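You operate a simulated robot arm through the tools that you are given. There is no shell and no other tool.

You run a simulated robot arm. Do the job below in one go: nothing can be reset, and whatever is moved stays where it is left.

Task
Clamp the thick grey disc and wax its whole top.
Fine: use the blue foam block; stand it in the small black clamp, push the beige slider against it, take wax from the yellow cake, put the foam back; it stays clamped; the felt block stays and the other discs stay bare. A coat counts when it lies all over at full strength: go over it till it gets no stronger.

It is judged by the outcome, as a careful person would: the job done as asked, and still so three seconds after it is handed in. It fails if anything else is knocked over, pushed out of place, dropped, spilled or broken.

Robot
A 6-joint arm with a two-finger parallel gripper, fixed in place. Base frame: the origin is on the floor under the middle of its stand, x ahead of it, y to its left, z up; the work surface is at about z = 885. Readings come in mm, rad, newtons and seconds.
With the tool pointing down near the work surface it reaches from about 300 to 660 mm from the base axis. Its first joint turns from -2.007 to 2.007 rad. Payload 3.43 kg.
The TCP is the grasp point between the finger pads, 34 mm short of the fingertips. In the tool frame z runs along the fingers and y along their closing line. The gripper opens to 128 mm. The fingers are 24 mm wide and 12 mm thick; the gripper's body (48 by 130 mm) begins 96 mm behind the TCP.
Orientation is told as [roll, pitch, yaw] about the base's x, y, z axes, in that order, counted from this pose: with the fingers straight down and closing along the base's y, the tool's x points along the base's -x, its y along +y and its z along -z.

Tools
- The arm moves only by the tool apply_moves. Its argument "series" is a list of rows, each a list of 7 numbers: the shift along the tool's x, y, z in units of 150 mm (1.0 is 150 mm), then the turn, a rotation vector about the tool's x, y, z in units of 180 degrees (1.0 is 180 degrees), then the opening in per cent of the stroke, from 0 (shut) to 100 (fully open). In form: [[dx, dy, dz, ax, ay, az, hand], ...]. A call has 1 to 20 rows; each row is the pose to reach, as a shift and turn from the pose commanded when the call began, along the tool's axes at that moment. A call with a number of a shift or a turn outside -1 to 1 is refused whole. Rows are played at 5 a second. More than 50 mm and 0.15 rad between two rows, or a gripper value outside its range, and nothing of the call is played. Where a pose cannot be reached the arm comes as near as it can. A force on the tool above 40 N (or 10 N above the force at the start of the call, whichever is more), or a blocked arm, ends the call early, and 0.2 s more pass. Each finger travels about 153 mm/s and halts on what it meets, pressing with about 24 N; the grip force reading is that of the motor and also rises with nothing between the fingers. The clock runs only during rows and for 0.2 s after the last one: add rows that repeat a pose to give the fingers time. The reply holds the time, the measured pose of the TCP, the force on the tool along the base axes, the opening and the grip force, in the units named above and with some noise, with the torque about the TCP (base axes, N m) and any sound that the robot's microphone picked up.
- Cameras (640 x 400 px; columns grow to the right, rows downward): "scene" is fixed at [392.7, -655.6, 1667.8]; the picture's right is [0.59, 0.81, 0.00], its down [0.72, -0.53, -0.45] and it looks along [-0.37, 0.27, -0.89] (base axes); focal length 324 px, centre (320, 200). "wrist" rides on the gripper at [76, -11, -160] in the tool frame; the picture's right is [0.15, 0.99, 0.00], its down [-0.88, 0.13, -0.46] and it looks along [-0.45, 0.07, 0.89] (tool axes); focal length 234 px, centre (320, 200).
- get_image(camera): a new picture of that camera. It takes no simulated time.
- raise_lower(by): slides the trunk up (or, below 0, down) by that many mm; the arm rides with it, the base frame stays. It gives what a move gives, with no picture.
- locate(camera, pixels): for up to 12 pixels [column, row] of the newest picture of that camera ("zoom" is the newest enlarged one), the place [x, y, z] in the base frame of the surface seen there, good to about 2 mm, but the place of the scene camera against the robot may be out by one fixed shift of up to 25 mm in any direction. It takes no simulated time.
- zoom(camera, box): a new picture of the part [left, top, right, bottom] of that camera's present view, enlarged. It takes no simulated time.
- finish_job(): hands the job in; it is judged then, once.

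Unless the task says otherwise, let go and move clear before handing in.

The tools are called after "Request:" as name(argument=value, ...) on one line, values as JSON. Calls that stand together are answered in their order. apply_moves: Moves the arm, as the interface text tells. Its arguments: {"type":"object","properties":{"series":{"type":"array","items":{"type":"array","items":{"type":"number"}}}},"required":["series"]} The other tools are called the same way: raise_lower (by) moves the trunk up or down; get_image (camera) takes a picture; locate (camera, pixels) gives the place of the surface under pixels of a picture; zoom (camera, box) takes an enlarged picture of a part of a camera's view; finish_job () hands the job in.

At the start:

```text
clock: 0.0
position: [16.6, -440.7, 1201.6]
tool_rot: [0.0, 0.0, 0.0]
wrist_force: [-1.0, -0.1, -0.1]
torque: [0.01, 0.02, 0.01]
width: 128.1
grip_force: 0.1
trunk travel left (down, up): [-925.0, 65.0]
```

scene: 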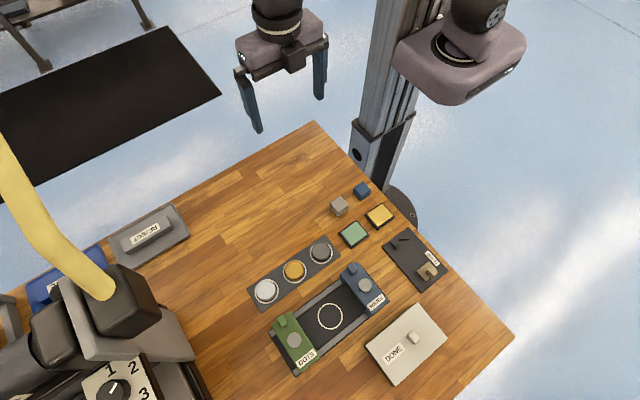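
wrist: 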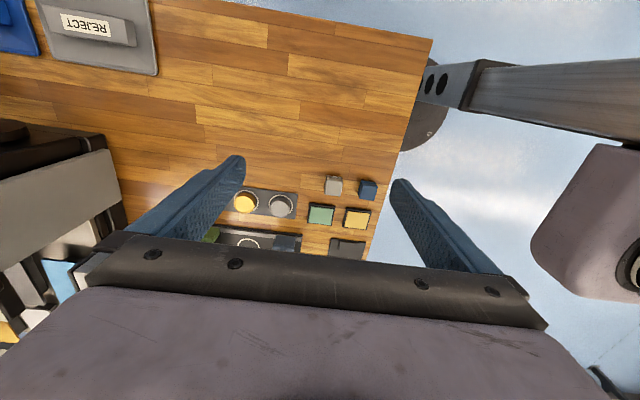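

The scene shows three discs on a tray around (265,290), (294,270), (320,250), the blue block at (362,190), yellow cake at (379,215) and a small black clamp plate around (415,260). I'll zoom in to identify everything first.

Request:
zoom(camera="scene", box=[230, 170, 470, 320])

Request:
zoom(camera="scene", box=[320, 170, 464, 260])

Request:
zoom(camera="scene", box=[370, 220, 466, 300])

Request:
zoom(camera="wrist", box=[190, 150, 410, 280])

```text
2.67 times, centred on (350, 245) of scene
```

zoom: 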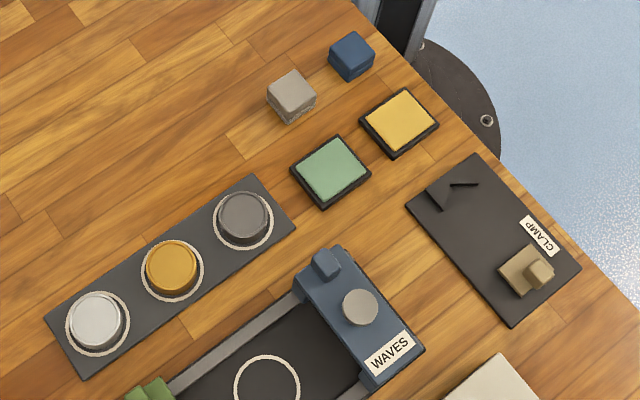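

```text
4.44 times, centred on (392, 215) of scene
```

zoom: 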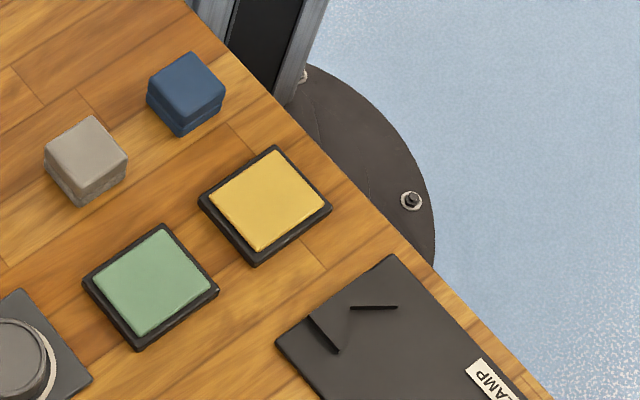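

```text
5.00 times, centred on (418, 260) of scene
```

zoom: 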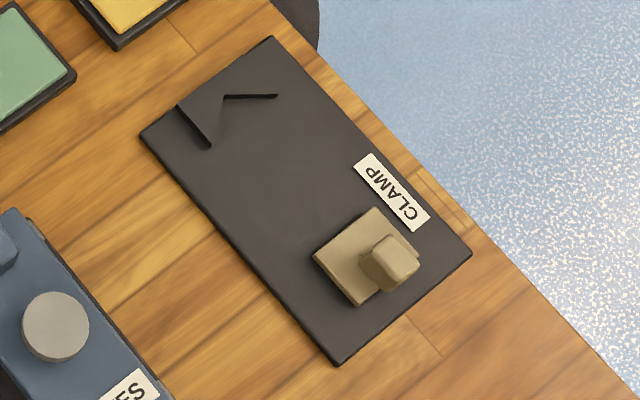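

```text
2.91 times, centred on (300, 215) of wrist
```

zoom: 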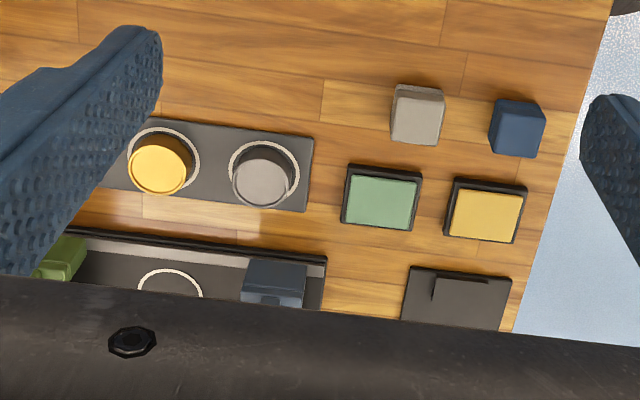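

Three discs: light, orange and dark grey; the clamp has a V-jaw and a beige slider with knob. I'll measure positions and heights with locate.

Request:
zoom(camera="scene", box=[230, 220, 358, 300])

Request:
get_image(camera="scene")

Request:
locate(camera="scene", pixels=[[265, 289], [294, 269], [320, 250], [361, 188], [339, 203], [379, 213], [353, 232], [412, 255], [405, 240], [424, 271], [431, 268], [300, 210]])

```text
5.00 times, centred on (294, 260) of scene
```

zoom: 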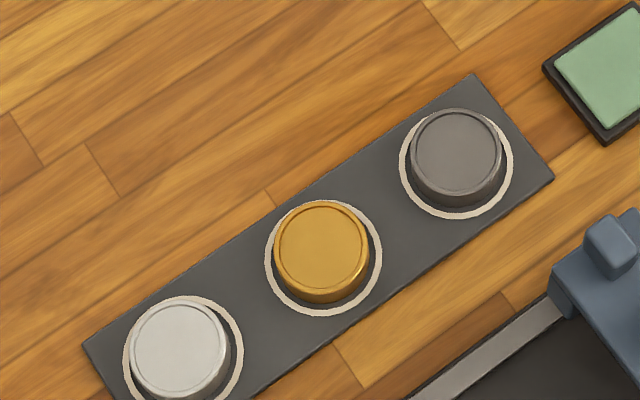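

```text
taken
```

scene: 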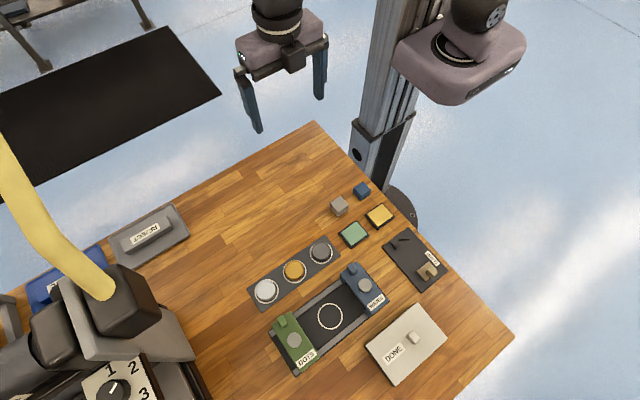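

```text
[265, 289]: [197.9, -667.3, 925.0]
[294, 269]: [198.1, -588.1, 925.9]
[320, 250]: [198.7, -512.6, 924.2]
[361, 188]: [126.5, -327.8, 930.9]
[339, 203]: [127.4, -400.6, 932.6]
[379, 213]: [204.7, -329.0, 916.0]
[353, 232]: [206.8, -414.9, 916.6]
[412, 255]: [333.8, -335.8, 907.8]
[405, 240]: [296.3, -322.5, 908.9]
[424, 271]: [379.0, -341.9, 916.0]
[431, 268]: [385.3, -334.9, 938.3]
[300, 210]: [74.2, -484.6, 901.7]
```

Scene locate gives the table at z≈902 versus about 885, so the scene camera is shifted; I'll use the wrist camera on the same points to work out the offset.

Request:
get_image(camera="wrist")

Request:
locate(camera="wrist", pixels=[[245, 205], [281, 208], [357, 220], [321, 218], [334, 189], [368, 190], [300, 120], [345, 245]])

Request:
zoom(camera="scene", box=[260, 240, 460, 390])

```text
taken
```

wrist: 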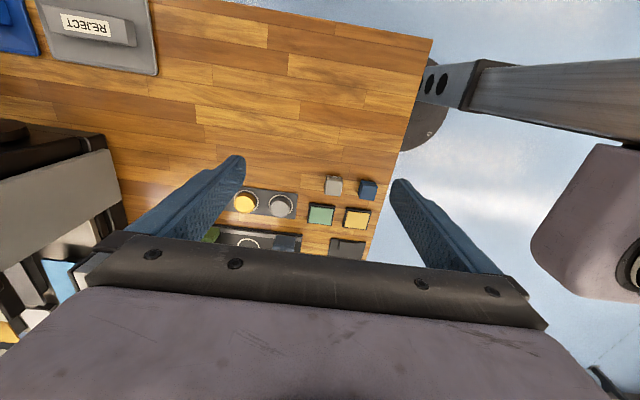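

```text
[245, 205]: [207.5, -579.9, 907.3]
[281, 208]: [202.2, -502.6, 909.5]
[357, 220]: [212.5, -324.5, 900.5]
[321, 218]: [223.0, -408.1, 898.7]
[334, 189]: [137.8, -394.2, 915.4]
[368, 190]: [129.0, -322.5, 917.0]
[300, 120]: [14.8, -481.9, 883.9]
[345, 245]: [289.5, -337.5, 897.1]
```

```text
2.67 times, centred on (360, 315) of scene
```

zoom: 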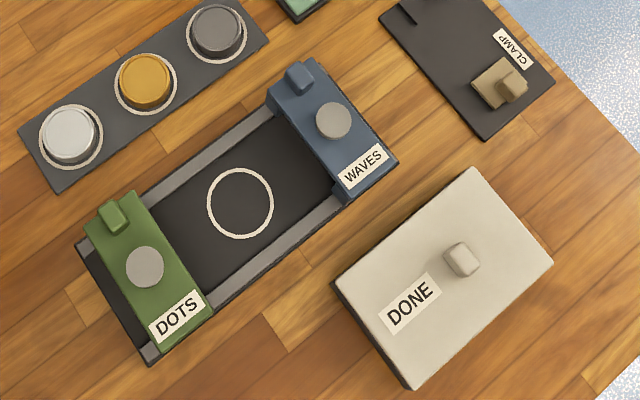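

The wrist camera puts the table at 884 and the grey disc near (202,-503,909). I'll come closer over the work area for a better look.

Request:
apply_moves(series=[[-0.18, 0, 0.16, 0, 0, 0, 100], [-0.36, 0, 0.32, 0, 0, 0, 100], [-0.54, 0, 0.48, 0, 0, 0, 100], [-0.72, 0, 0.64, 0, 0, 0, 100], [-0.89, 0, 0.81, 0, 0, 0, 100], [-0.89, 0, 0.81, 0, 0, 0, 100]])

Request:
get_image(camera="wrist")

```text
clock: 1.4
position: [149.1, -440.5, 1078.2]
tool_rot: [0.0, 0.0, 0.0]
wrist_force: [0.2, 0.2, -0.2]
torque: [0.01, -0.02, 0.01]
width: 127.8
grip_force: 0.0
trunk travel left (down, up): [-925.0, 65.0]
```

```text
taken
```

wrist: 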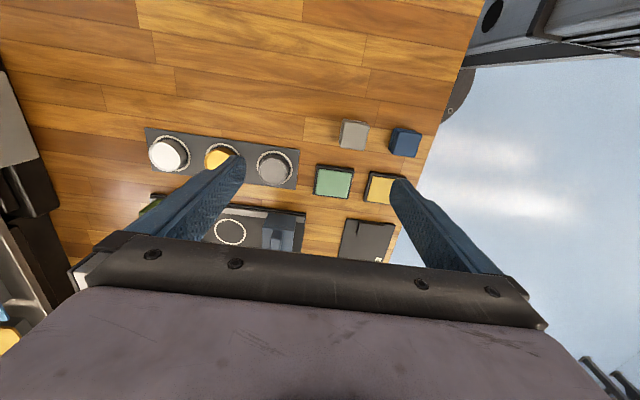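

Now the discs, foam blocks and cakes are all visible in the wrist view (rows 120–220). I'll zoom and locate them accurately.

Request:
zoom(camera="wrist", box=[130, 110, 450, 270])

Request:
locate(camera="wrist", pixels=[[273, 169], [167, 155], [354, 135], [404, 142], [333, 181], [382, 187], [365, 235], [360, 224], [290, 210], [262, 168], [284, 169], [273, 156]])

```text
2.00 times, centred on (290, 190) of wrist
```

zoom: 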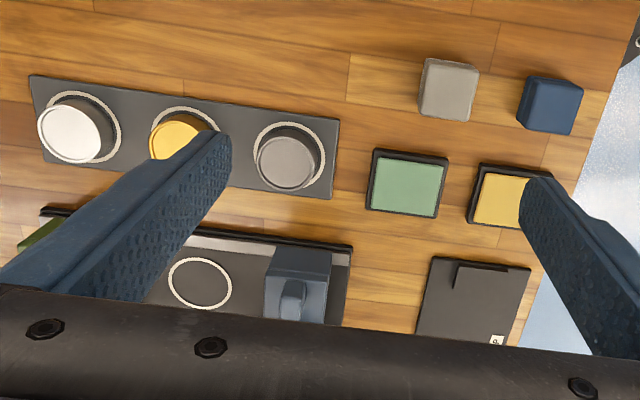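

```text
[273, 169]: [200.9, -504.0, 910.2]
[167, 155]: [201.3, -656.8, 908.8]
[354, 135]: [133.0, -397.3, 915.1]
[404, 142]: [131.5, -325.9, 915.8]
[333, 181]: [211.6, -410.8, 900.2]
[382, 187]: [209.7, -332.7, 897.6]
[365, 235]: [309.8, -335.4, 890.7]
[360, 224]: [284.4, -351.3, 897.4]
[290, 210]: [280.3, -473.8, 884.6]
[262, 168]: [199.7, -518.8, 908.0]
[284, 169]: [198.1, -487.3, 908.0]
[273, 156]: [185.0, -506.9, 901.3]
```

The grey disc's top is near (201,-504,909), the blue foam near (131,-326,916), the yellow cake near (210,-333,898) and the clamp around (290–385,-335). I'll move above the clamp to study its V-jaw and slider.

Request:
apply_moves(series=[[-0.188, 0.14, 0.044, 0, 0, 0, 100], [-0.376, 0.281, 0.088, 0, 0, 0, 100], [-0.564, 0.422, 0.132, 0, 0, 0, 100], [-0.752, 0.562, 0.176, 0, 0, 0, 100], [-0.94, 0.703, 0.22, 0, 0, 0, 100], [-0.94, 0.703, 0.22, 0, 0, 0, 100]])

Request:
get_image(camera="wrist")

Request:
zoom(camera="wrist", box=[220, 80, 420, 240])

```text
clock: 2.8
position: [290.1, -334.5, 1048.9]
tool_rot: [0.001, 0.0, -0.001]
wrist_force: [0.1, -0.6, -0.4]
torque: [0.01, 0.04, -0.01]
width: 127.9
grip_force: 0.1
trunk travel left (down, up): [-925.0, 65.0]
```

```text
taken
```

wrist: 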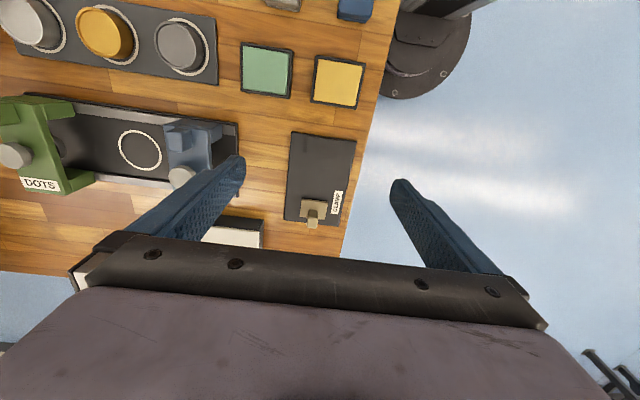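

```text
2.50 times, centred on (320, 160) of wrist
```

zoom: 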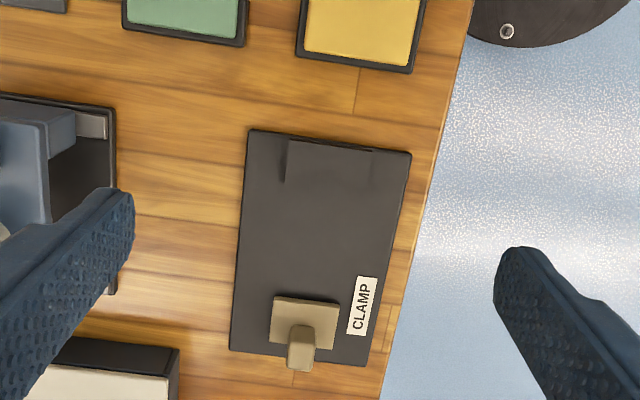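

The clamp plate is at (320,175) with the V-jaw at its top edge and the slider at (315,210). I'll locate its corners, jaw and slider.

Request:
locate(camera="zoom", pixels=[[252, 133], [407, 155], [364, 362], [233, 348], [288, 142], [372, 152], [288, 175], [330, 160], [276, 299], [338, 304], [300, 330], [320, 250]])

Request:
locate(camera="wrist", pixels=[[312, 207], [313, 215], [313, 224], [180, 45], [102, 32], [30, 22], [338, 82], [316, 60], [339, 107], [361, 65], [213, 20], [216, 80]])

Request:
get_image(camera="scene")

```text
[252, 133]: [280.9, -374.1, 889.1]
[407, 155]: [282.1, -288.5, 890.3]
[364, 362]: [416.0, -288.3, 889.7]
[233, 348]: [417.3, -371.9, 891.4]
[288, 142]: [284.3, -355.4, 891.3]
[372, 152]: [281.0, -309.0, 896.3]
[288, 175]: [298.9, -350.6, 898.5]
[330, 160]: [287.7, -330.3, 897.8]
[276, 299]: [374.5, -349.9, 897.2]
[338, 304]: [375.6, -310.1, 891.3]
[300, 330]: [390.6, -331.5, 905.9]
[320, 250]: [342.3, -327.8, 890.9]
```

```text
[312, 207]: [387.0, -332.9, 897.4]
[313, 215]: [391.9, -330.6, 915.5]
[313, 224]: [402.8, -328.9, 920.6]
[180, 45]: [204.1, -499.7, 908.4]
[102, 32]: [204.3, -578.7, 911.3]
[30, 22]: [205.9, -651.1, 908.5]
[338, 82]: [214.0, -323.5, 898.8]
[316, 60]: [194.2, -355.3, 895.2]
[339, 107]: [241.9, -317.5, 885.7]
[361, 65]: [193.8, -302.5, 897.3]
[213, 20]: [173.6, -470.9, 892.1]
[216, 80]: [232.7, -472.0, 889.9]
```

```text
taken
```

scene: 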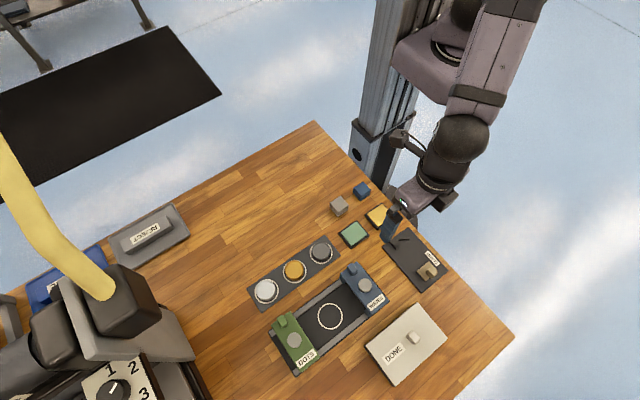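

Clamp plate spans x 281–417, y −374…−288, top z≈890; jaw top ≈898; slider front ≈374. To look into the V-jaw from above I'll shift further along +x.

Request:
apply_moves(series=[[-0.25, 0, 0, 0, 0, 0, 100], [-0.5, 0, 0, 0, 0, 0, 100], [-0.733, 0, 0, 0, 0, 0, 100], [-0.733, 0, 0, 0, 0, 0, 100]])

Request:
get_image(camera="wrist")

Request:
zoom(camera="wrist", box=[240, 20, 400, 120])

```text
clock: 3.8
position: [396.9, -335.0, 1047.9]
tool_rot: [-0.001, 0.001, -0.002]
wrist_force: [-0.2, -0.1, 0.6]
torque: [-0.03, -0.01, -0.01]
width: 128.0
grip_force: 0.0
trunk travel left (down, up): [-925.0, 65.0]
```

```text
taken
```

wrist: 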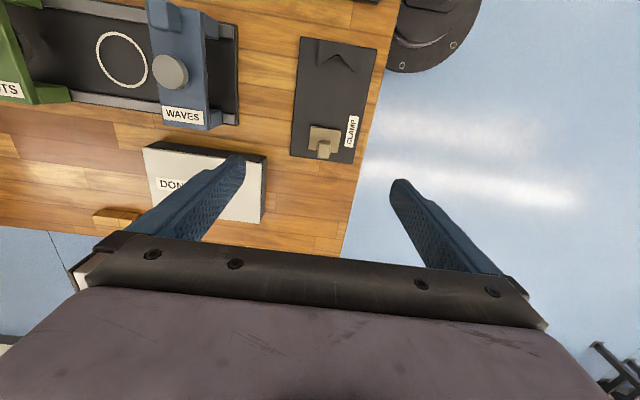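

```text
4.00 times, centred on (320, 70) of wrist
```

zoom: 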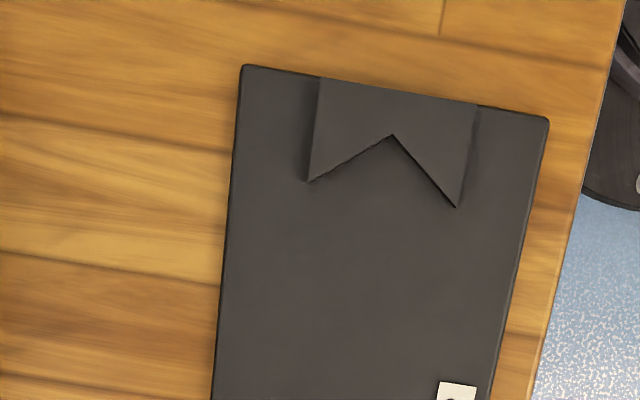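

Now the V is clear: vertex at zoom (392,135), tips at (308,183) and (456,207). I'll locate the jaw points, plus the slider.

Request:
locate(camera="zoom", pixels=[[392, 131], [312, 177], [455, 200], [322, 81], [475, 105], [350, 110], [440, 140], [245, 68], [545, 120], [390, 250], [392, 160], [360, 220]])

Request:
locate(camera="wrist", pixels=[[311, 127], [340, 130], [309, 150], [324, 135], [323, 147], [324, 155], [337, 152], [352, 128], [170, 72], [205, 190]])

Request:
zoom(camera="wrist", box=[280, 100, 380, 170])

```text
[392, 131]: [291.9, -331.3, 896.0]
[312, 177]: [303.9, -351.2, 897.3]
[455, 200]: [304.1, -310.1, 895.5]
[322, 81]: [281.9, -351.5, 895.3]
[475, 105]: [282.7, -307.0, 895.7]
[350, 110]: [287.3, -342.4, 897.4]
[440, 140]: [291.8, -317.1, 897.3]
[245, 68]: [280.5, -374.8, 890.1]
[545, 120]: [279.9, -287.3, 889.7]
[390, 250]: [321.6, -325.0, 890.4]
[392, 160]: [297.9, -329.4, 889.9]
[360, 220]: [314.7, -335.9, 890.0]
```

```text
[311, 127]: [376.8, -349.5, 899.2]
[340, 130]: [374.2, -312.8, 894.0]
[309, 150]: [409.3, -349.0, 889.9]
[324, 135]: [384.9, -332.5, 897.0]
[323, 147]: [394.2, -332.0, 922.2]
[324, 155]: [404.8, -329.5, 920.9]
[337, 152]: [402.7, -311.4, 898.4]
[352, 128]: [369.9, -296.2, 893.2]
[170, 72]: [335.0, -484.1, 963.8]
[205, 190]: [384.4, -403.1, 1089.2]
```

```text
5.71 times, centred on (330, 135) of wrist
```

zoom: 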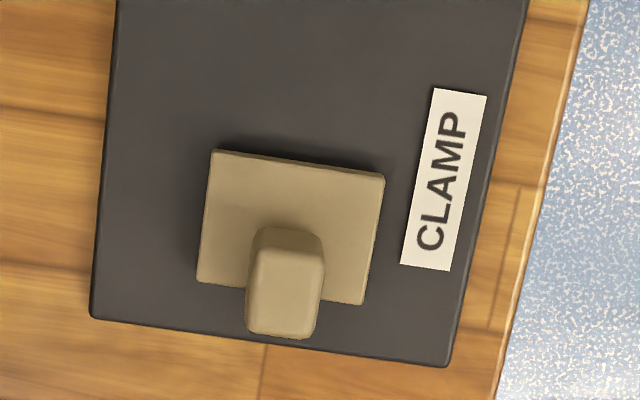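

The V vertex is at (292,-331) with 60° walls up to x≈304; slider plate x 375–403, y −350…−311, knob around x 396, top 921. Next I'll go over the grey disc for a close look.

Request:
apply_moves(series=[[0.2, -0.17, 0, 0, 0, 0, 100], [0.4, -0.34, 0, 0, 0, 0, 100], [0.6, -0.51, 0, 0, 0, 0, 100], [0.8, -0.68, 0, 0, 0, 0, 100], [0.98, -0.847, 0, 0, 0, 0, 100], [0.98, -0.847, 0, 0, 0, 0, 100]])

Request:
apply_moves(series=[[0.16, -0.14, 0.1, 0, 0, 0, 100], [0.327, -0.28, 0.25, 0, 0, 0, 100], [0.327, -0.28, 0.25, 0, 0, 0, 100]])

Request:
get_image(camera="wrist")

Request:
zoom(camera="wrist", box=[230, 80, 410, 200])

```text
clock: 5.2
position: [252.8, -463.9, 1047.6]
tool_rot: [0.001, 0.0, 0.001]
wrist_force: [-0.3, 0.2, -0.6]
torque: [-0.03, 0.03, -0.01]
width: 128.1
grip_force: 0.1
trunk travel left (down, up): [-925.0, 65.0]
```

```text
clock: 6.0
position: [202.7, -506.8, 1008.7]
tool_rot: [0.001, 0.0, 0.001]
wrist_force: [-0.3, -0.3, 0.0]
torque: [0.0, -0.02, -0.01]
width: 128.0
grip_force: 0.1
trunk travel left (down, up): [-925.0, 65.0]
```

```text
taken
```

wrist: 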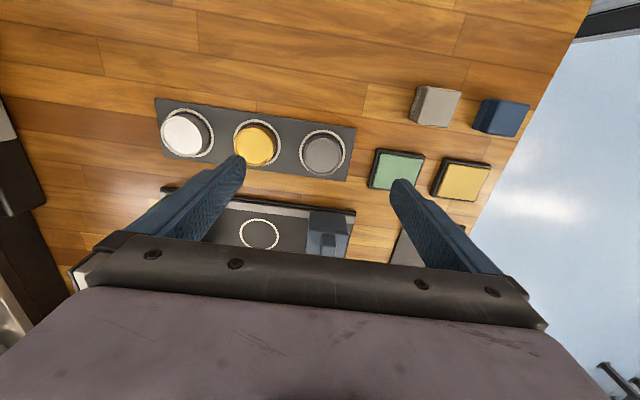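

```text
3.33 times, centred on (320, 140) of wrist
```

zoom: 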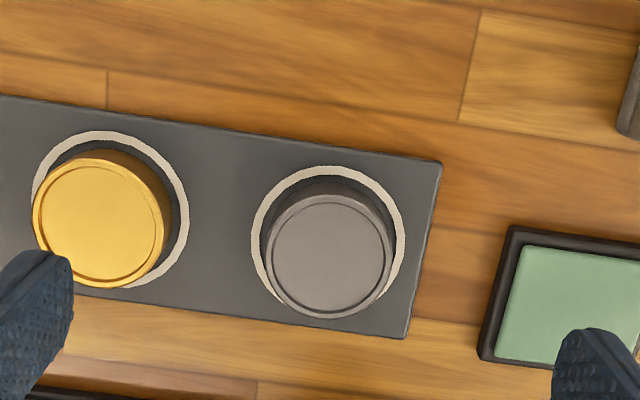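

The grey disc top is centred near zoom (331,255). I'll locate its rim and the ring on the tray.

Request:
locate(camera="zoom", pixels=[[330, 255], [272, 258], [389, 252], [332, 199], [328, 313], [325, 169], [257, 260], [400, 250], [290, 220], [372, 292], [100, 220], [425, 200]])

```text
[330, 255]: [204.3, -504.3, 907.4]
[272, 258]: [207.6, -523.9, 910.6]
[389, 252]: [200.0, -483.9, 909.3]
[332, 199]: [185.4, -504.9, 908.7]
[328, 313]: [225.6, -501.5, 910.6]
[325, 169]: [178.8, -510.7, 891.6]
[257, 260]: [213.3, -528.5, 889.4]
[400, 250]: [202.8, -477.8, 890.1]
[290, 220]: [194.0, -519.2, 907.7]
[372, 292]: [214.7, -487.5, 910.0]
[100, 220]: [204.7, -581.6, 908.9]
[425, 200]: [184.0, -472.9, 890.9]
```

Disc centre ≈ (204.5,-504), radius 20, top ≈909.5 on a tray at ≈890.5. I'll descend with a 64 mm opening and stop with fingertips just above the tray.

Request:
apply_moves(series=[[-0.01, 0.013, 0.15, 0, 0, 0, 50], [-0.01, 0.013, 0.3, 0, 0, 0, 50], [-0.01, 0.013, 0.42, 0, 0, 0, 50], [-0.01, 0.013, 0.5, 0, 0, 0, 50], [-0.01, 0.013, 0.54, 0, 0, 0, 50], [-0.01, 0.013, 0.54, 0, 0, 0, 50]])

Request:
get_image(camera="wrist")

Request:
zoom(camera="scene", box=[260, 200, 380, 280])

```text
clock: 7.4
position: [204.8, -504.1, 928.6]
tool_rot: [0.0, -0.002, 0.0]
wrist_force: [-0.3, -0.6, 0.8]
torque: [0.0, 0.03, -0.01]
width: 64.1
grip_force: 0.0
trunk travel left (down, up): [-925.0, 65.0]
```

```text
taken
```

wrist: 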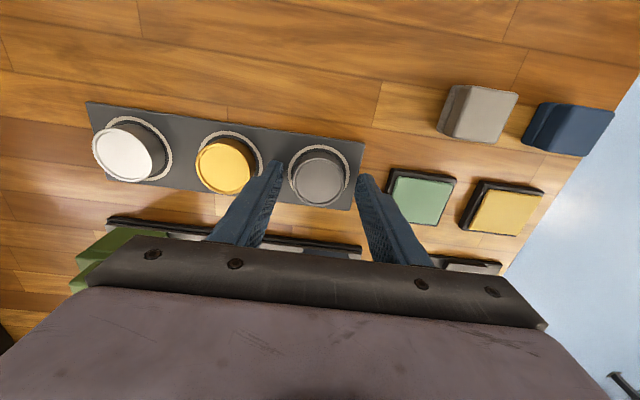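

```text
5.00 times, centred on (320, 240) of scene
```

zoom: 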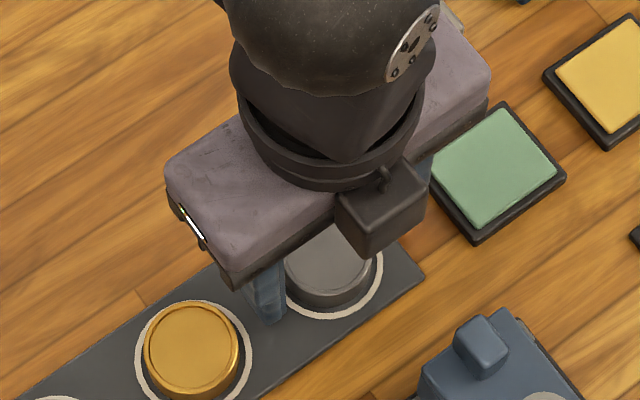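

The fingers straddle the disc evenly (disc at (319,178) between pads at 280 and 362). Closing now, no lift yet.

Request:
apply_moves(series=[[0, 0, 0, 0, 0, 0, 25], [0, 0, 0, 0, 0, 0, 25], [0, 0, 0, 0, 0, 0, 25]])

```text
clock: 8.2
position: [205.0, -502.7, 930.0]
tool_rot: [0.0, 0.001, 0.001]
wrist_force: [-0.3, 0.0, -1.3]
torque: [0.0, -0.04, 0.0]
width: 42.7
grip_force: 24.3
trunk travel left (down, up): [-925.0, 65.0]
```

Gripped at 42.7 mm with 24 N, so the disc radius is about 21.3. Lifting it straight up.

Request:
apply_moves(series=[[0, 0, -0.1, 0, 0, 0, 25], [0, 0, -0.3, 0, 0, 0, 25], [0, 0, -0.5, 0, 0, 0, 25], [0, 0, -0.68, 0, 0, 0, 25], [0, 0, -0.68, 0, 0, 0, 25]])

Request:
get_image(camera="wrist")

Request:
get_image(camera="scene")

```text
clock: 9.4
position: [205.7, -503.0, 1031.5]
tool_rot: [0.0, 0.0, -0.001]
wrist_force: [0.2, 0.7, -0.3]
torque: [0.02, -0.01, -0.03]
width: 31.8
grip_force: 0.1
trunk travel left (down, up): [-925.0, 65.0]
```

```text
taken
```

wrist: 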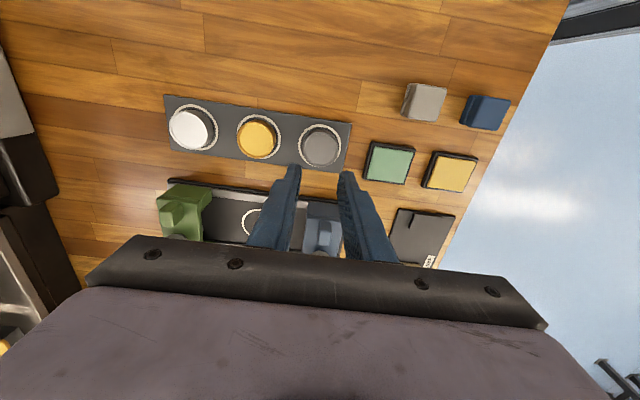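

```text
taken
```

scene: 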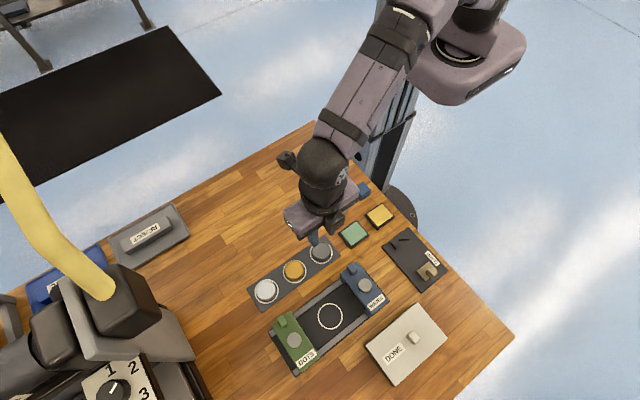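

The disc slipped out: width fell to 31.8 and the disc is still at (320,146) on its ring. I'll check its position and why the grip failed.

Request:
zoom(camera="wrist", box=[230, 80, 410, 200])

Request:
locate(camera="wrist", pixels=[[320, 147], [303, 147], [338, 147], [320, 130], [320, 163], [291, 170], [346, 178]])

Request:
zoom(camera="scene", box=[260, 200, 380, 280])

```text
3.33 times, centred on (320, 140) of wrist
```

zoom: 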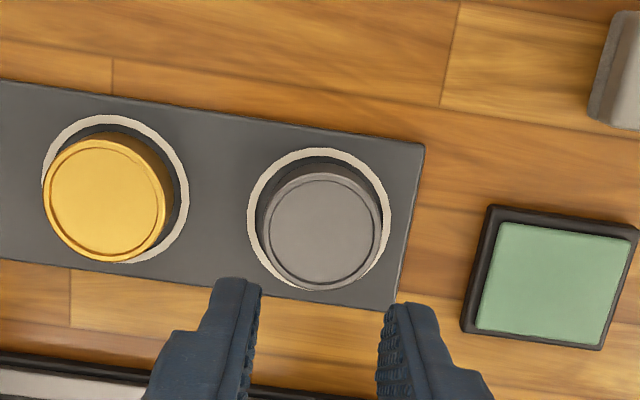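

```text
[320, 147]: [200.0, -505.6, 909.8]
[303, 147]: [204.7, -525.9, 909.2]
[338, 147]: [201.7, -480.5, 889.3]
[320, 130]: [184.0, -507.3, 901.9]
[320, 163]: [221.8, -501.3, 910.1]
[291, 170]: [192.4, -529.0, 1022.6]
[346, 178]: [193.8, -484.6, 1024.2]
```

```text
5.00 times, centred on (320, 240) of scene
```

zoom: 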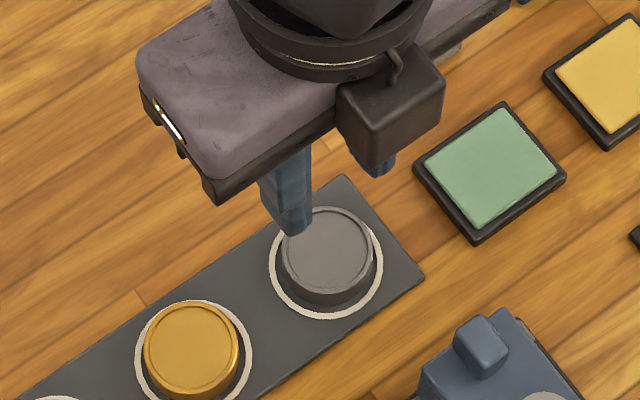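

The disc sits unmoved in its ring, so the pads simply slid up it. I'll look at the finger tips' shape closely before retrying lower.

Request:
zoom(camera="wrist", box=[240, 150, 400, 260])

Request:
zoom(camera="scene", box=[290, 215, 350, 255])

```text
3.64 times, centred on (320, 205) of wrist
```

zoom: 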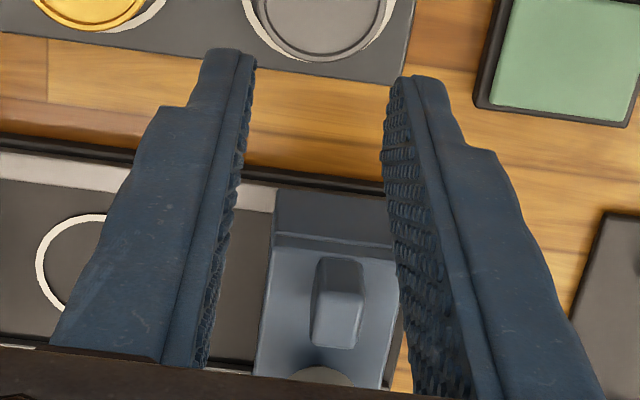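

```text
10.00 times, centred on (320, 235) of scene
```

zoom: 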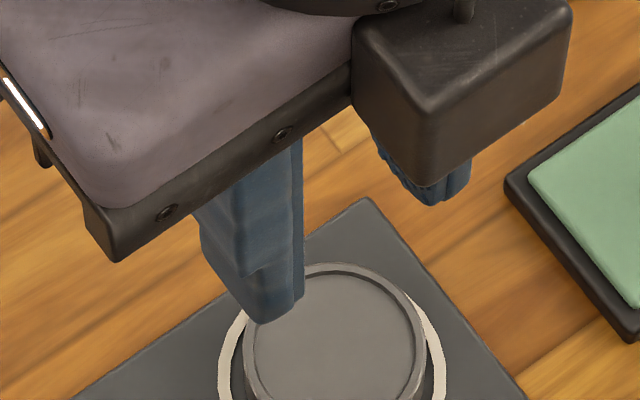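

The pads are textured with rounded tips, so I need more overlap. I'll reopen, descend about 3 mm lower than before and watch the contact force.

Request:
apply_moves(series=[[0, 0, 0.1, 0, 0, 0, 50], [0, 0, 0.3, 0, 0, 0, 50], [0, 0, 0.5, 0, 0, 0, 50], [0, 0, 0.62, 0, 0, 0, 50], [0, 0, 0.68, 0, 0, 0, 50], [0, 0, 0.694, 0, 0, 0, 50], [0, 0, 0.7, 0, 0, 0, 50], [0, 0, 0.7, 0, 0, 0, 50]])

```text
clock: 11.2
position: [205.1, -504.0, 925.9]
tool_rot: [0.0, 0.0, -0.001]
wrist_force: [-0.2, -0.4, -0.1]
torque: [0.0, 0.02, -0.02]
width: 64.1
grip_force: 0.0
trunk travel left (down, up): [-925.0, 65.0]
```

No contact yet at TCP 925.9. I'll ease down 1–2 mm more and check the force.

Request:
apply_moves(series=[[0, 0, 0.006, 0, 0, 0, 50], [0, 0, 0.006, 0, 0, 0, 50]])

Request:
get_image(camera="wrist")

Request:
zoom(camera="scene", box=[290, 215, 350, 265])

```text
clock: 11.8
position: [203.8, -502.8, 926.0]
tool_rot: [0.001, 0.0, -0.001]
wrist_force: [0.5, -0.6, 0.1]
torque: [0.02, -0.04, -0.01]
width: 63.9
grip_force: 0.0
trunk travel left (down, up): [-925.0, 65.0]
```

```text
taken
```

wrist: 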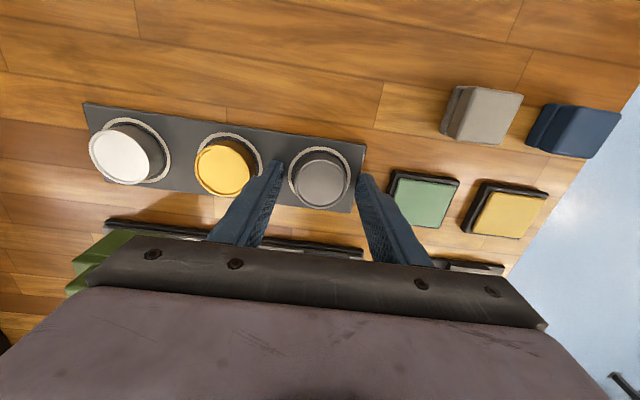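

```text
8.00 times, centred on (320, 240) of scene
```

zoom: 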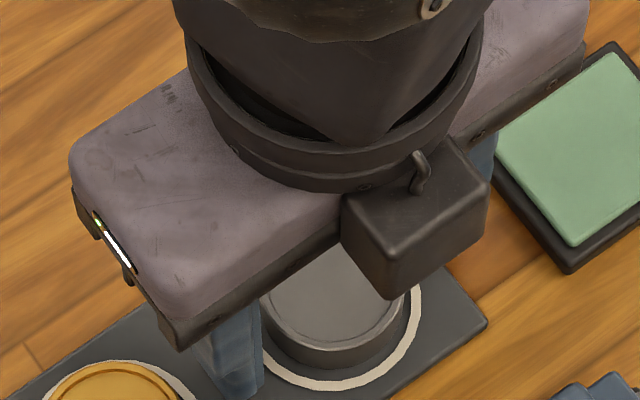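

Tips are just off the tray with no load. Closing fully now and then a slow test lift of a few millimetres.

Request:
apply_moves(series=[[0, 0, 0, 0, 0, 0, 0], [0, 0, 0, 0, 0, 0, 0], [0, 0, 0, 0, 0, 0, 0], [0, 0, 0, 0, 0, 0, 0]])

Request:
apply_moves(series=[[0, 0, -0.01, 0, 0, 0, 0], [0, 0, -0.02, 0, 0, 0, 0], [0, 0, -0.03, 0, 0, 0, 0], [0, 0, -0.04, 0, 0, 0, 0], [0, 0, -0.04, 0, 0, 0, 0]])

Request:
zoom(camera="wrist", box=[230, 120, 410, 240])

```text
clock: 12.8
position: [205.5, -503.2, 925.7]
tool_rot: [0.001, 0.001, 0.0]
wrist_force: [-0.3, -0.1, -0.7]
torque: [0.0, 0.01, -0.01]
width: 42.5
grip_force: 23.8
trunk travel left (down, up): [-925.0, 65.0]
```

```text
clock: 14.0
position: [205.5, -503.5, 931.2]
tool_rot: [0.0, 0.0, 0.0]
wrist_force: [0.7, 0.8, -0.9]
torque: [-0.02, -0.03, 0.01]
width: 42.4
grip_force: 24.1
trunk travel left (down, up): [-925.0, 65.0]
```

```text
3.33 times, centred on (320, 180) of wrist
```

zoom: 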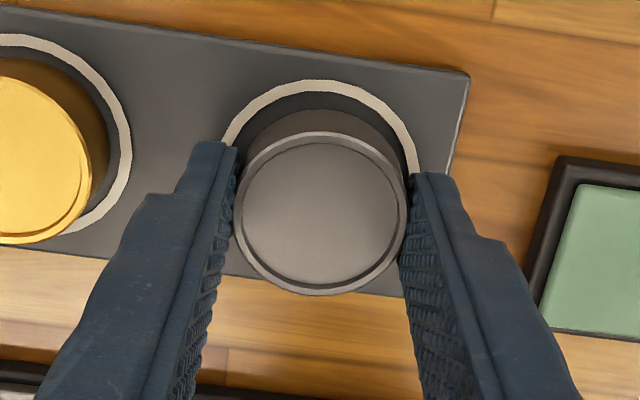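

Width stays at 42.4 mm after a 6 mm lift; I'll check the disc's top height to see if it came along.

Request:
locate(camera="zoom", pixels=[[320, 210], [270, 210], [370, 210], [320, 270], [320, 120], [300, 90]])

Request:
zoom(camera="scene", box=[290, 215, 350, 265])

```text
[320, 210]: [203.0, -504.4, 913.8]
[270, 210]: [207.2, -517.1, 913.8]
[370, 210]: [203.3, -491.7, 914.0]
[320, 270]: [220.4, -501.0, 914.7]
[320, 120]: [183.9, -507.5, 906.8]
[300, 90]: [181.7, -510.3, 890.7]
```

```text
8.00 times, centred on (320, 240) of scene
```

zoom: 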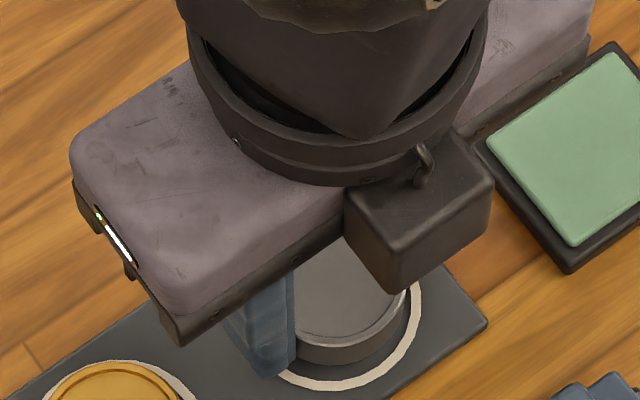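

Disc top rose from 909 to 914, so it's held now. I'll lift slowly and check again.

Request:
apply_moves(series=[[0, 0, -0.015, 0, 0, 0, 0], [0, 0, -0.03, 0, 0, 0, 0], [0, 0, -0.05, 0, 0, 0, 0], [0, 0, -0.075, 0, 0, 0, 0], [0, 0, -0.1, 0, 0, 0, 0], [0, 0, -0.13, 0, 0, 0, 0], [0, 0, -0.16, 0, 0, 0, 0], [0, 0, -0.19, 0, 0, 0, 0], [0, 0, -0.19, 0, 0, 0, 0]])

Request:
zoom(camera="wrist", box=[230, 120, 410, 240])

Request:
locate(camera="zoom", pixels=[[320, 210], [270, 210], [370, 210], [320, 270], [320, 150]])

```text
clock: 16.0
position: [204.5, -503.2, 958.3]
tool_rot: [-0.001, 0.0, 0.0]
wrist_force: [0.2, -0.6, -0.9]
torque: [0.01, -0.01, 0.0]
width: 42.6
grip_force: 23.7
trunk travel left (down, up): [-925.0, 65.0]
```

```text
3.33 times, centred on (320, 180) of wrist
```

zoom: 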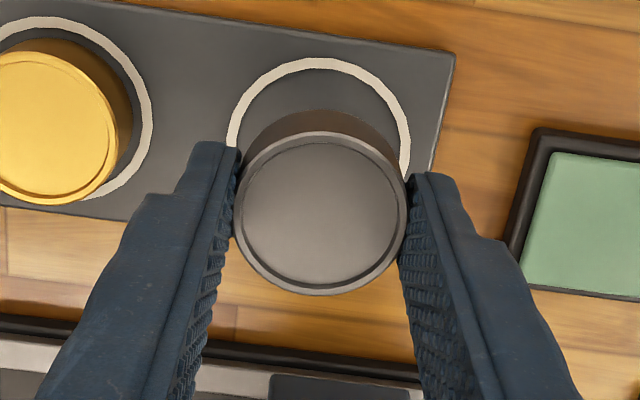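

```text
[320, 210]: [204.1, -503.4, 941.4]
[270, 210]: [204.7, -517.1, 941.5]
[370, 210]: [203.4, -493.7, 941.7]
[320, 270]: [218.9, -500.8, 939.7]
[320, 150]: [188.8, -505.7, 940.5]
```

Still firmly held (top at 941, width 42.6). I'll lift a little more and travel along +y over the low cakes, gently.

Request:
apply_moves(series=[[0, 0, -0.05, 0, 0, 0, 0], [0, 0, -0.11, 0, 0, 0, 0], [0, 0, -0.17, 0, 0, 0, 0], [0, 0.03, -0.2, 0, 0, 0, 0], [0, 0.08, -0.2, 0, 0, 0, 0], [0, 0.15, -0.2, 0, 0, 0, 0], [0, 0.23, -0.2, 0, 0, 0, 0], [0, 0.31, -0.2, 0, 0, 0, 0], [0, 0.39, -0.2, 0, 0, 0, 0], [0, 0.47, -0.2, 0, 0, 0, 0], [0, 0.55, -0.2, 0, 0, 0, 0], [0, 0.63, -0.2, 0, 0, 0, 0], [0, 0.71, -0.2, 0, 0, 0, 0], [0, 0.79, -0.2, 0, 0, 0, 0], [0, 0.87, -0.2, 0, 0, 0, 0], [0, 0.93, -0.2, 0, 0, 0, 0], [0, 0.97, -0.2, 0, 0, 0, 0], [0, 0.99, -0.2, 0, 0, 0, 0], [0, 0.99, -0.2, 0, 0, 0, 0]])

Request:
get_image(camera="wrist")

```text
clock: 20.0
position: [205.8, -355.8, 988.7]
tool_rot: [0.0, 0.0, 0.002]
wrist_force: [0.1, 0.2, 0.2]
torque: [-0.01, 0.01, 0.02]
width: 42.6
grip_force: 24.0
trunk travel left (down, up): [-925.0, 65.0]
```

```text
taken
```

wrist: 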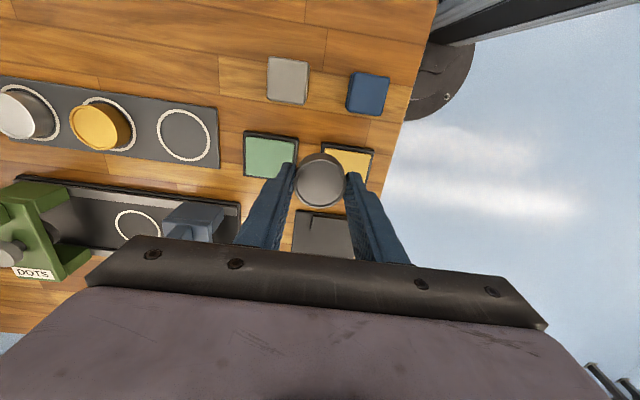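

Disc held, now over the cakes. Moving along +x to above the clamp plate, in front of the V.

Request:
apply_moves(series=[[-0.03, 0.01, 0, 0, 0, 0, 0], [-0.08, 0.03, 0, 0, 0, 0, 0], [-0.15, 0.05, 0, 0, 0, 0, 0], [-0.23, 0.07, 0, 0, 0, 0, 0], [-0.31, 0.09, 0, 0, 0, 0, 0], [-0.39, 0.11, 0, 0, 0, 0, 0], [-0.47, 0.13, 0, 0, 0, 0, 0], [-0.55, 0.15, 0, 0, 0, 0, 0], [-0.63, 0.159, 0, 0, 0, 0, 0], [-0.71, 0.159, 0, 0, 0, 0, 0], [-0.77, 0.159, 0, 0, 0, 0, 0], [-0.813, 0.159, 0, 0, 0, 0, 0], [-0.813, 0.159, 0, 0, 0, 0, 0]])

Request:
get_image(camera="wrist")

Request:
zoom(camera="wrist", box=[230, 90, 410, 230])

Request:
zoom(camera="scene", box=[360, 210, 480, 300])

```text
clock: 22.8
position: [326.4, -330.0, 988.9]
tool_rot: [-0.001, 0.001, 0.001]
wrist_force: [0.0, 1.1, -0.6]
torque: [-0.01, -0.01, 0.0]
width: 42.8
grip_force: 23.7
trunk travel left (down, up): [-925.0, 65.0]
```

```text
taken
```

wrist: 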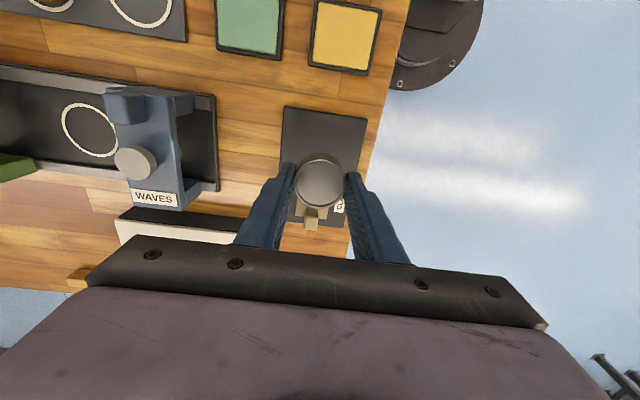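

```text
2.86 times, centred on (320, 160) of wrist
```

zoom: 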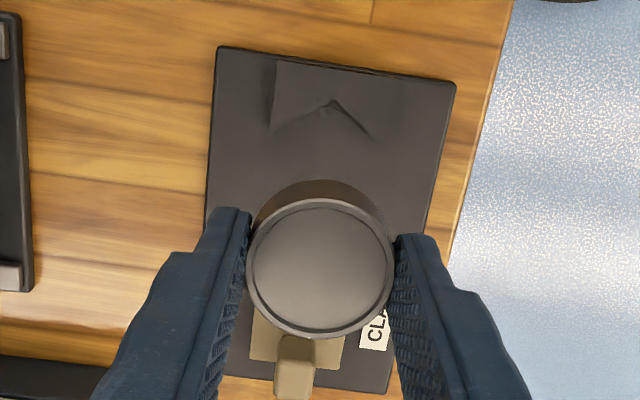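

```text
4.44 times, centred on (420, 255) of scene
```

zoom: 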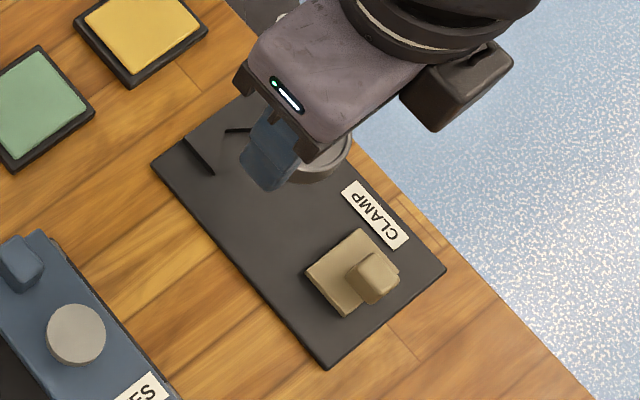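

The disc is above the plate between V and slider. I'll check its alignment with the V before descending.

Request:
locate(camera="wrist", pixels=[[320, 183], [300, 183], [340, 183], [323, 126]])

Request:
zoom(camera="wrist", box=[270, 90, 390, 165])

Request:
locate(camera="zoom", pixels=[[300, 185], [250, 235], [400, 260], [258, 128], [80, 100], [610, 180], [560, 400]])

```text
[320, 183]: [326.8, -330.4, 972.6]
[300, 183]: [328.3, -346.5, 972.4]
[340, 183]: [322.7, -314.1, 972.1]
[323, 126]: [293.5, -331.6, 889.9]
```

```text
5.33 times, centred on (330, 128) of wrist
```

zoom: 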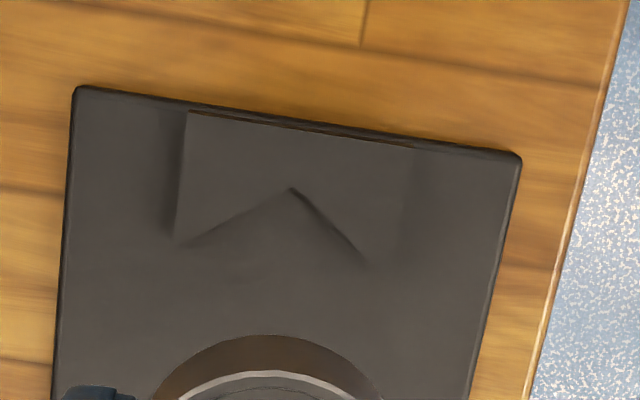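

```text
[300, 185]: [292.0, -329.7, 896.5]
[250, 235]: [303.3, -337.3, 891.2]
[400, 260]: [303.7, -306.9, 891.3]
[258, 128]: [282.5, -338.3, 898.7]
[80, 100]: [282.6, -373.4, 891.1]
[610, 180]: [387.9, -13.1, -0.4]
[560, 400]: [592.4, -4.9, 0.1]
```

Disc centre (326.5,-330.5) is aligned with the V vertex (292,-331). Descending slowly to set it down on the plate.

Request:
apply_moves(series=[[0, 0, 0.05, 0, 0, 0, 0], [0, 0, 0.12, 0, 0, 0, 0], [0, 0, 0.2, 0, 0, 0, 0], [0, 0, 0.28, 0, 0, 0, 0], [0, 0, 0.34, 0, 0, 0, 0], [0, 0, 0.38, 0, 0, 0, 0], [0, 0, 0.4, 0, 0, 0, 0], [0, 0, 0.412, 0, 0, 0, 0], [0, 0, 0.42, 0, 0, 0, 0], [0, 0, 0.42, 0, 0, 0, 0]])

Request:
apply_moves(series=[[0, 0, 0.005, 0, 0, 0, 0], [0, 0, 0.01, 0, 0, 0, 0], [0, 0, 0.01, 0, 0, 0, 0]])

Request:
zoom(camera="scene", box=[370, 215, 470, 290])

```text
clock: 25.0
position: [327.4, -331.7, 926.2]
tool_rot: [0.0, 0.0, 0.0]
wrist_force: [-0.1, 0.0, -0.7]
torque: [0.0, 0.0, 0.04]
width: 42.5
grip_force: 24.1
trunk travel left (down, up): [-925.0, 65.0]
```

```text
clock: 25.8
position: [328.7, -331.1, 926.6]
tool_rot: [-0.005, -0.002, 0.001]
wrist_force: [0.8, 0.2, 17.6]
torque: [0.1, 0.08, 0.08]
width: 42.5
grip_force: 24.3
trunk travel left (down, up): [-925.0, 65.0]
```

```text
5.33 times, centred on (420, 252) of scene
```

zoom: 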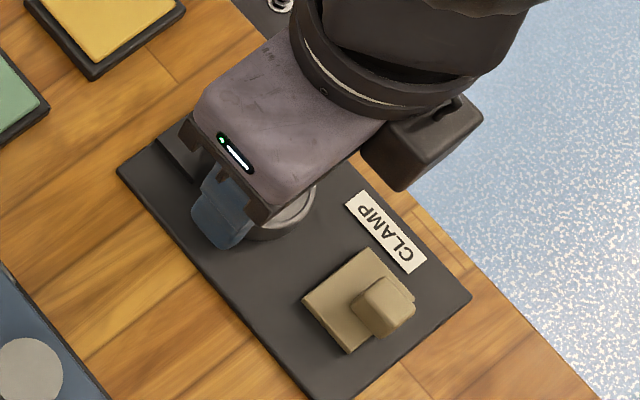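

Contact with the plate at 17.6 N — the disc is down. I'll relieve the load slightly, open, and lift away.

Request:
apply_moves(series=[[0, 0, -0.005, 0, 0, 0, 0], [0, 0, -0.005, 0, 0, 0, 45], [0, 0, -0.005, 0, 0, 0, 50], [0, 0, -0.005, 0, 0, 0, 50], [0, 0, -0.06, 0, 0, 0, 50], [0, 0, -0.15, 0, 0, 0, 50], [0, 0, -0.3, 0, 0, 0, 50], [0, 0, -0.5, 0, 0, 0, 50], [0, 0, -0.6, 0, 0, 0, 50], [0, 0, -0.6, 0, 0, 0, 50]])

Request:
get_image(camera="wrist")

Request:
zoom(camera="wrist", box=[260, 90, 400, 200])

```text
clock: 28.0
position: [326.4, -331.4, 1017.1]
tool_rot: [0.0, 0.001, 0.001]
wrist_force: [-0.3, -0.1, 0.5]
torque: [-0.01, 0.0, -0.03]
width: 64.0
grip_force: 0.1
trunk travel left (down, up): [-925.0, 65.0]
```

```text
taken
```

wrist: 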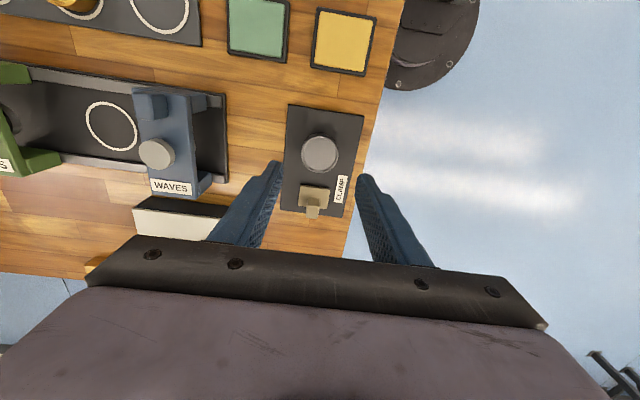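

```text
3.64 times, centred on (330, 145) of wrist
```

zoom: 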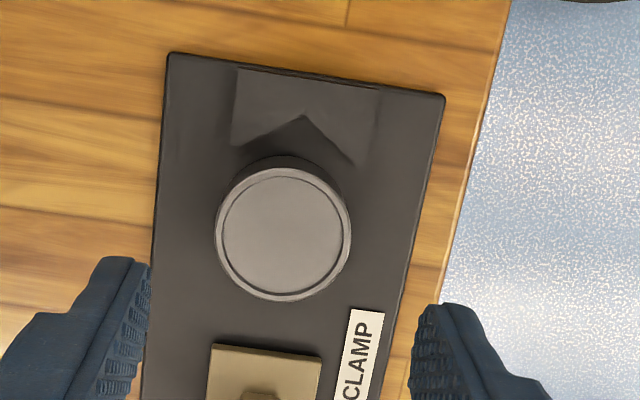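

The disc stands on the plate just in front of the V. Now I'll locate the slider and knob.

Request:
zoom(camera="wrist", box=[270, 165, 370, 235])

Request:
locate(camera="zoom", pixels=[[205, 140], [355, 150], [270, 180], [235, 240], [305, 245], [270, 240], [270, 280], [270, 300], [350, 220]])

Request:
locate(camera="wrist", pixels=[[319, 154], [301, 154], [338, 157], [320, 137], [319, 171]])

```text
5.71 times, centred on (320, 200) of wrist
```

zoom: 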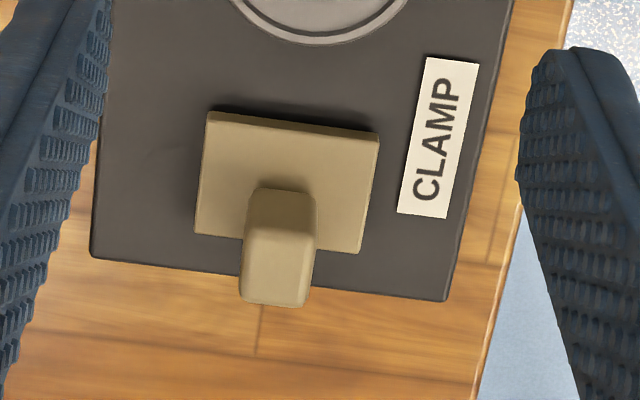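

```text
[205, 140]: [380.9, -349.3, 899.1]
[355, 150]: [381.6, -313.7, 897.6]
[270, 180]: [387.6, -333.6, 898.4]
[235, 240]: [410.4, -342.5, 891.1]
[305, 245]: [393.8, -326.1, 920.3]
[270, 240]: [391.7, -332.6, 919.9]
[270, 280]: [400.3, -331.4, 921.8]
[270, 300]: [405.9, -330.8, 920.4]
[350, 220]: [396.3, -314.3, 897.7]
```

```text
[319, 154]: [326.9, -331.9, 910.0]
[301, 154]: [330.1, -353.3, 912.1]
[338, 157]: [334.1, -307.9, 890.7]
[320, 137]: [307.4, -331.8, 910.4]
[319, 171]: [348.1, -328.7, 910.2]
```

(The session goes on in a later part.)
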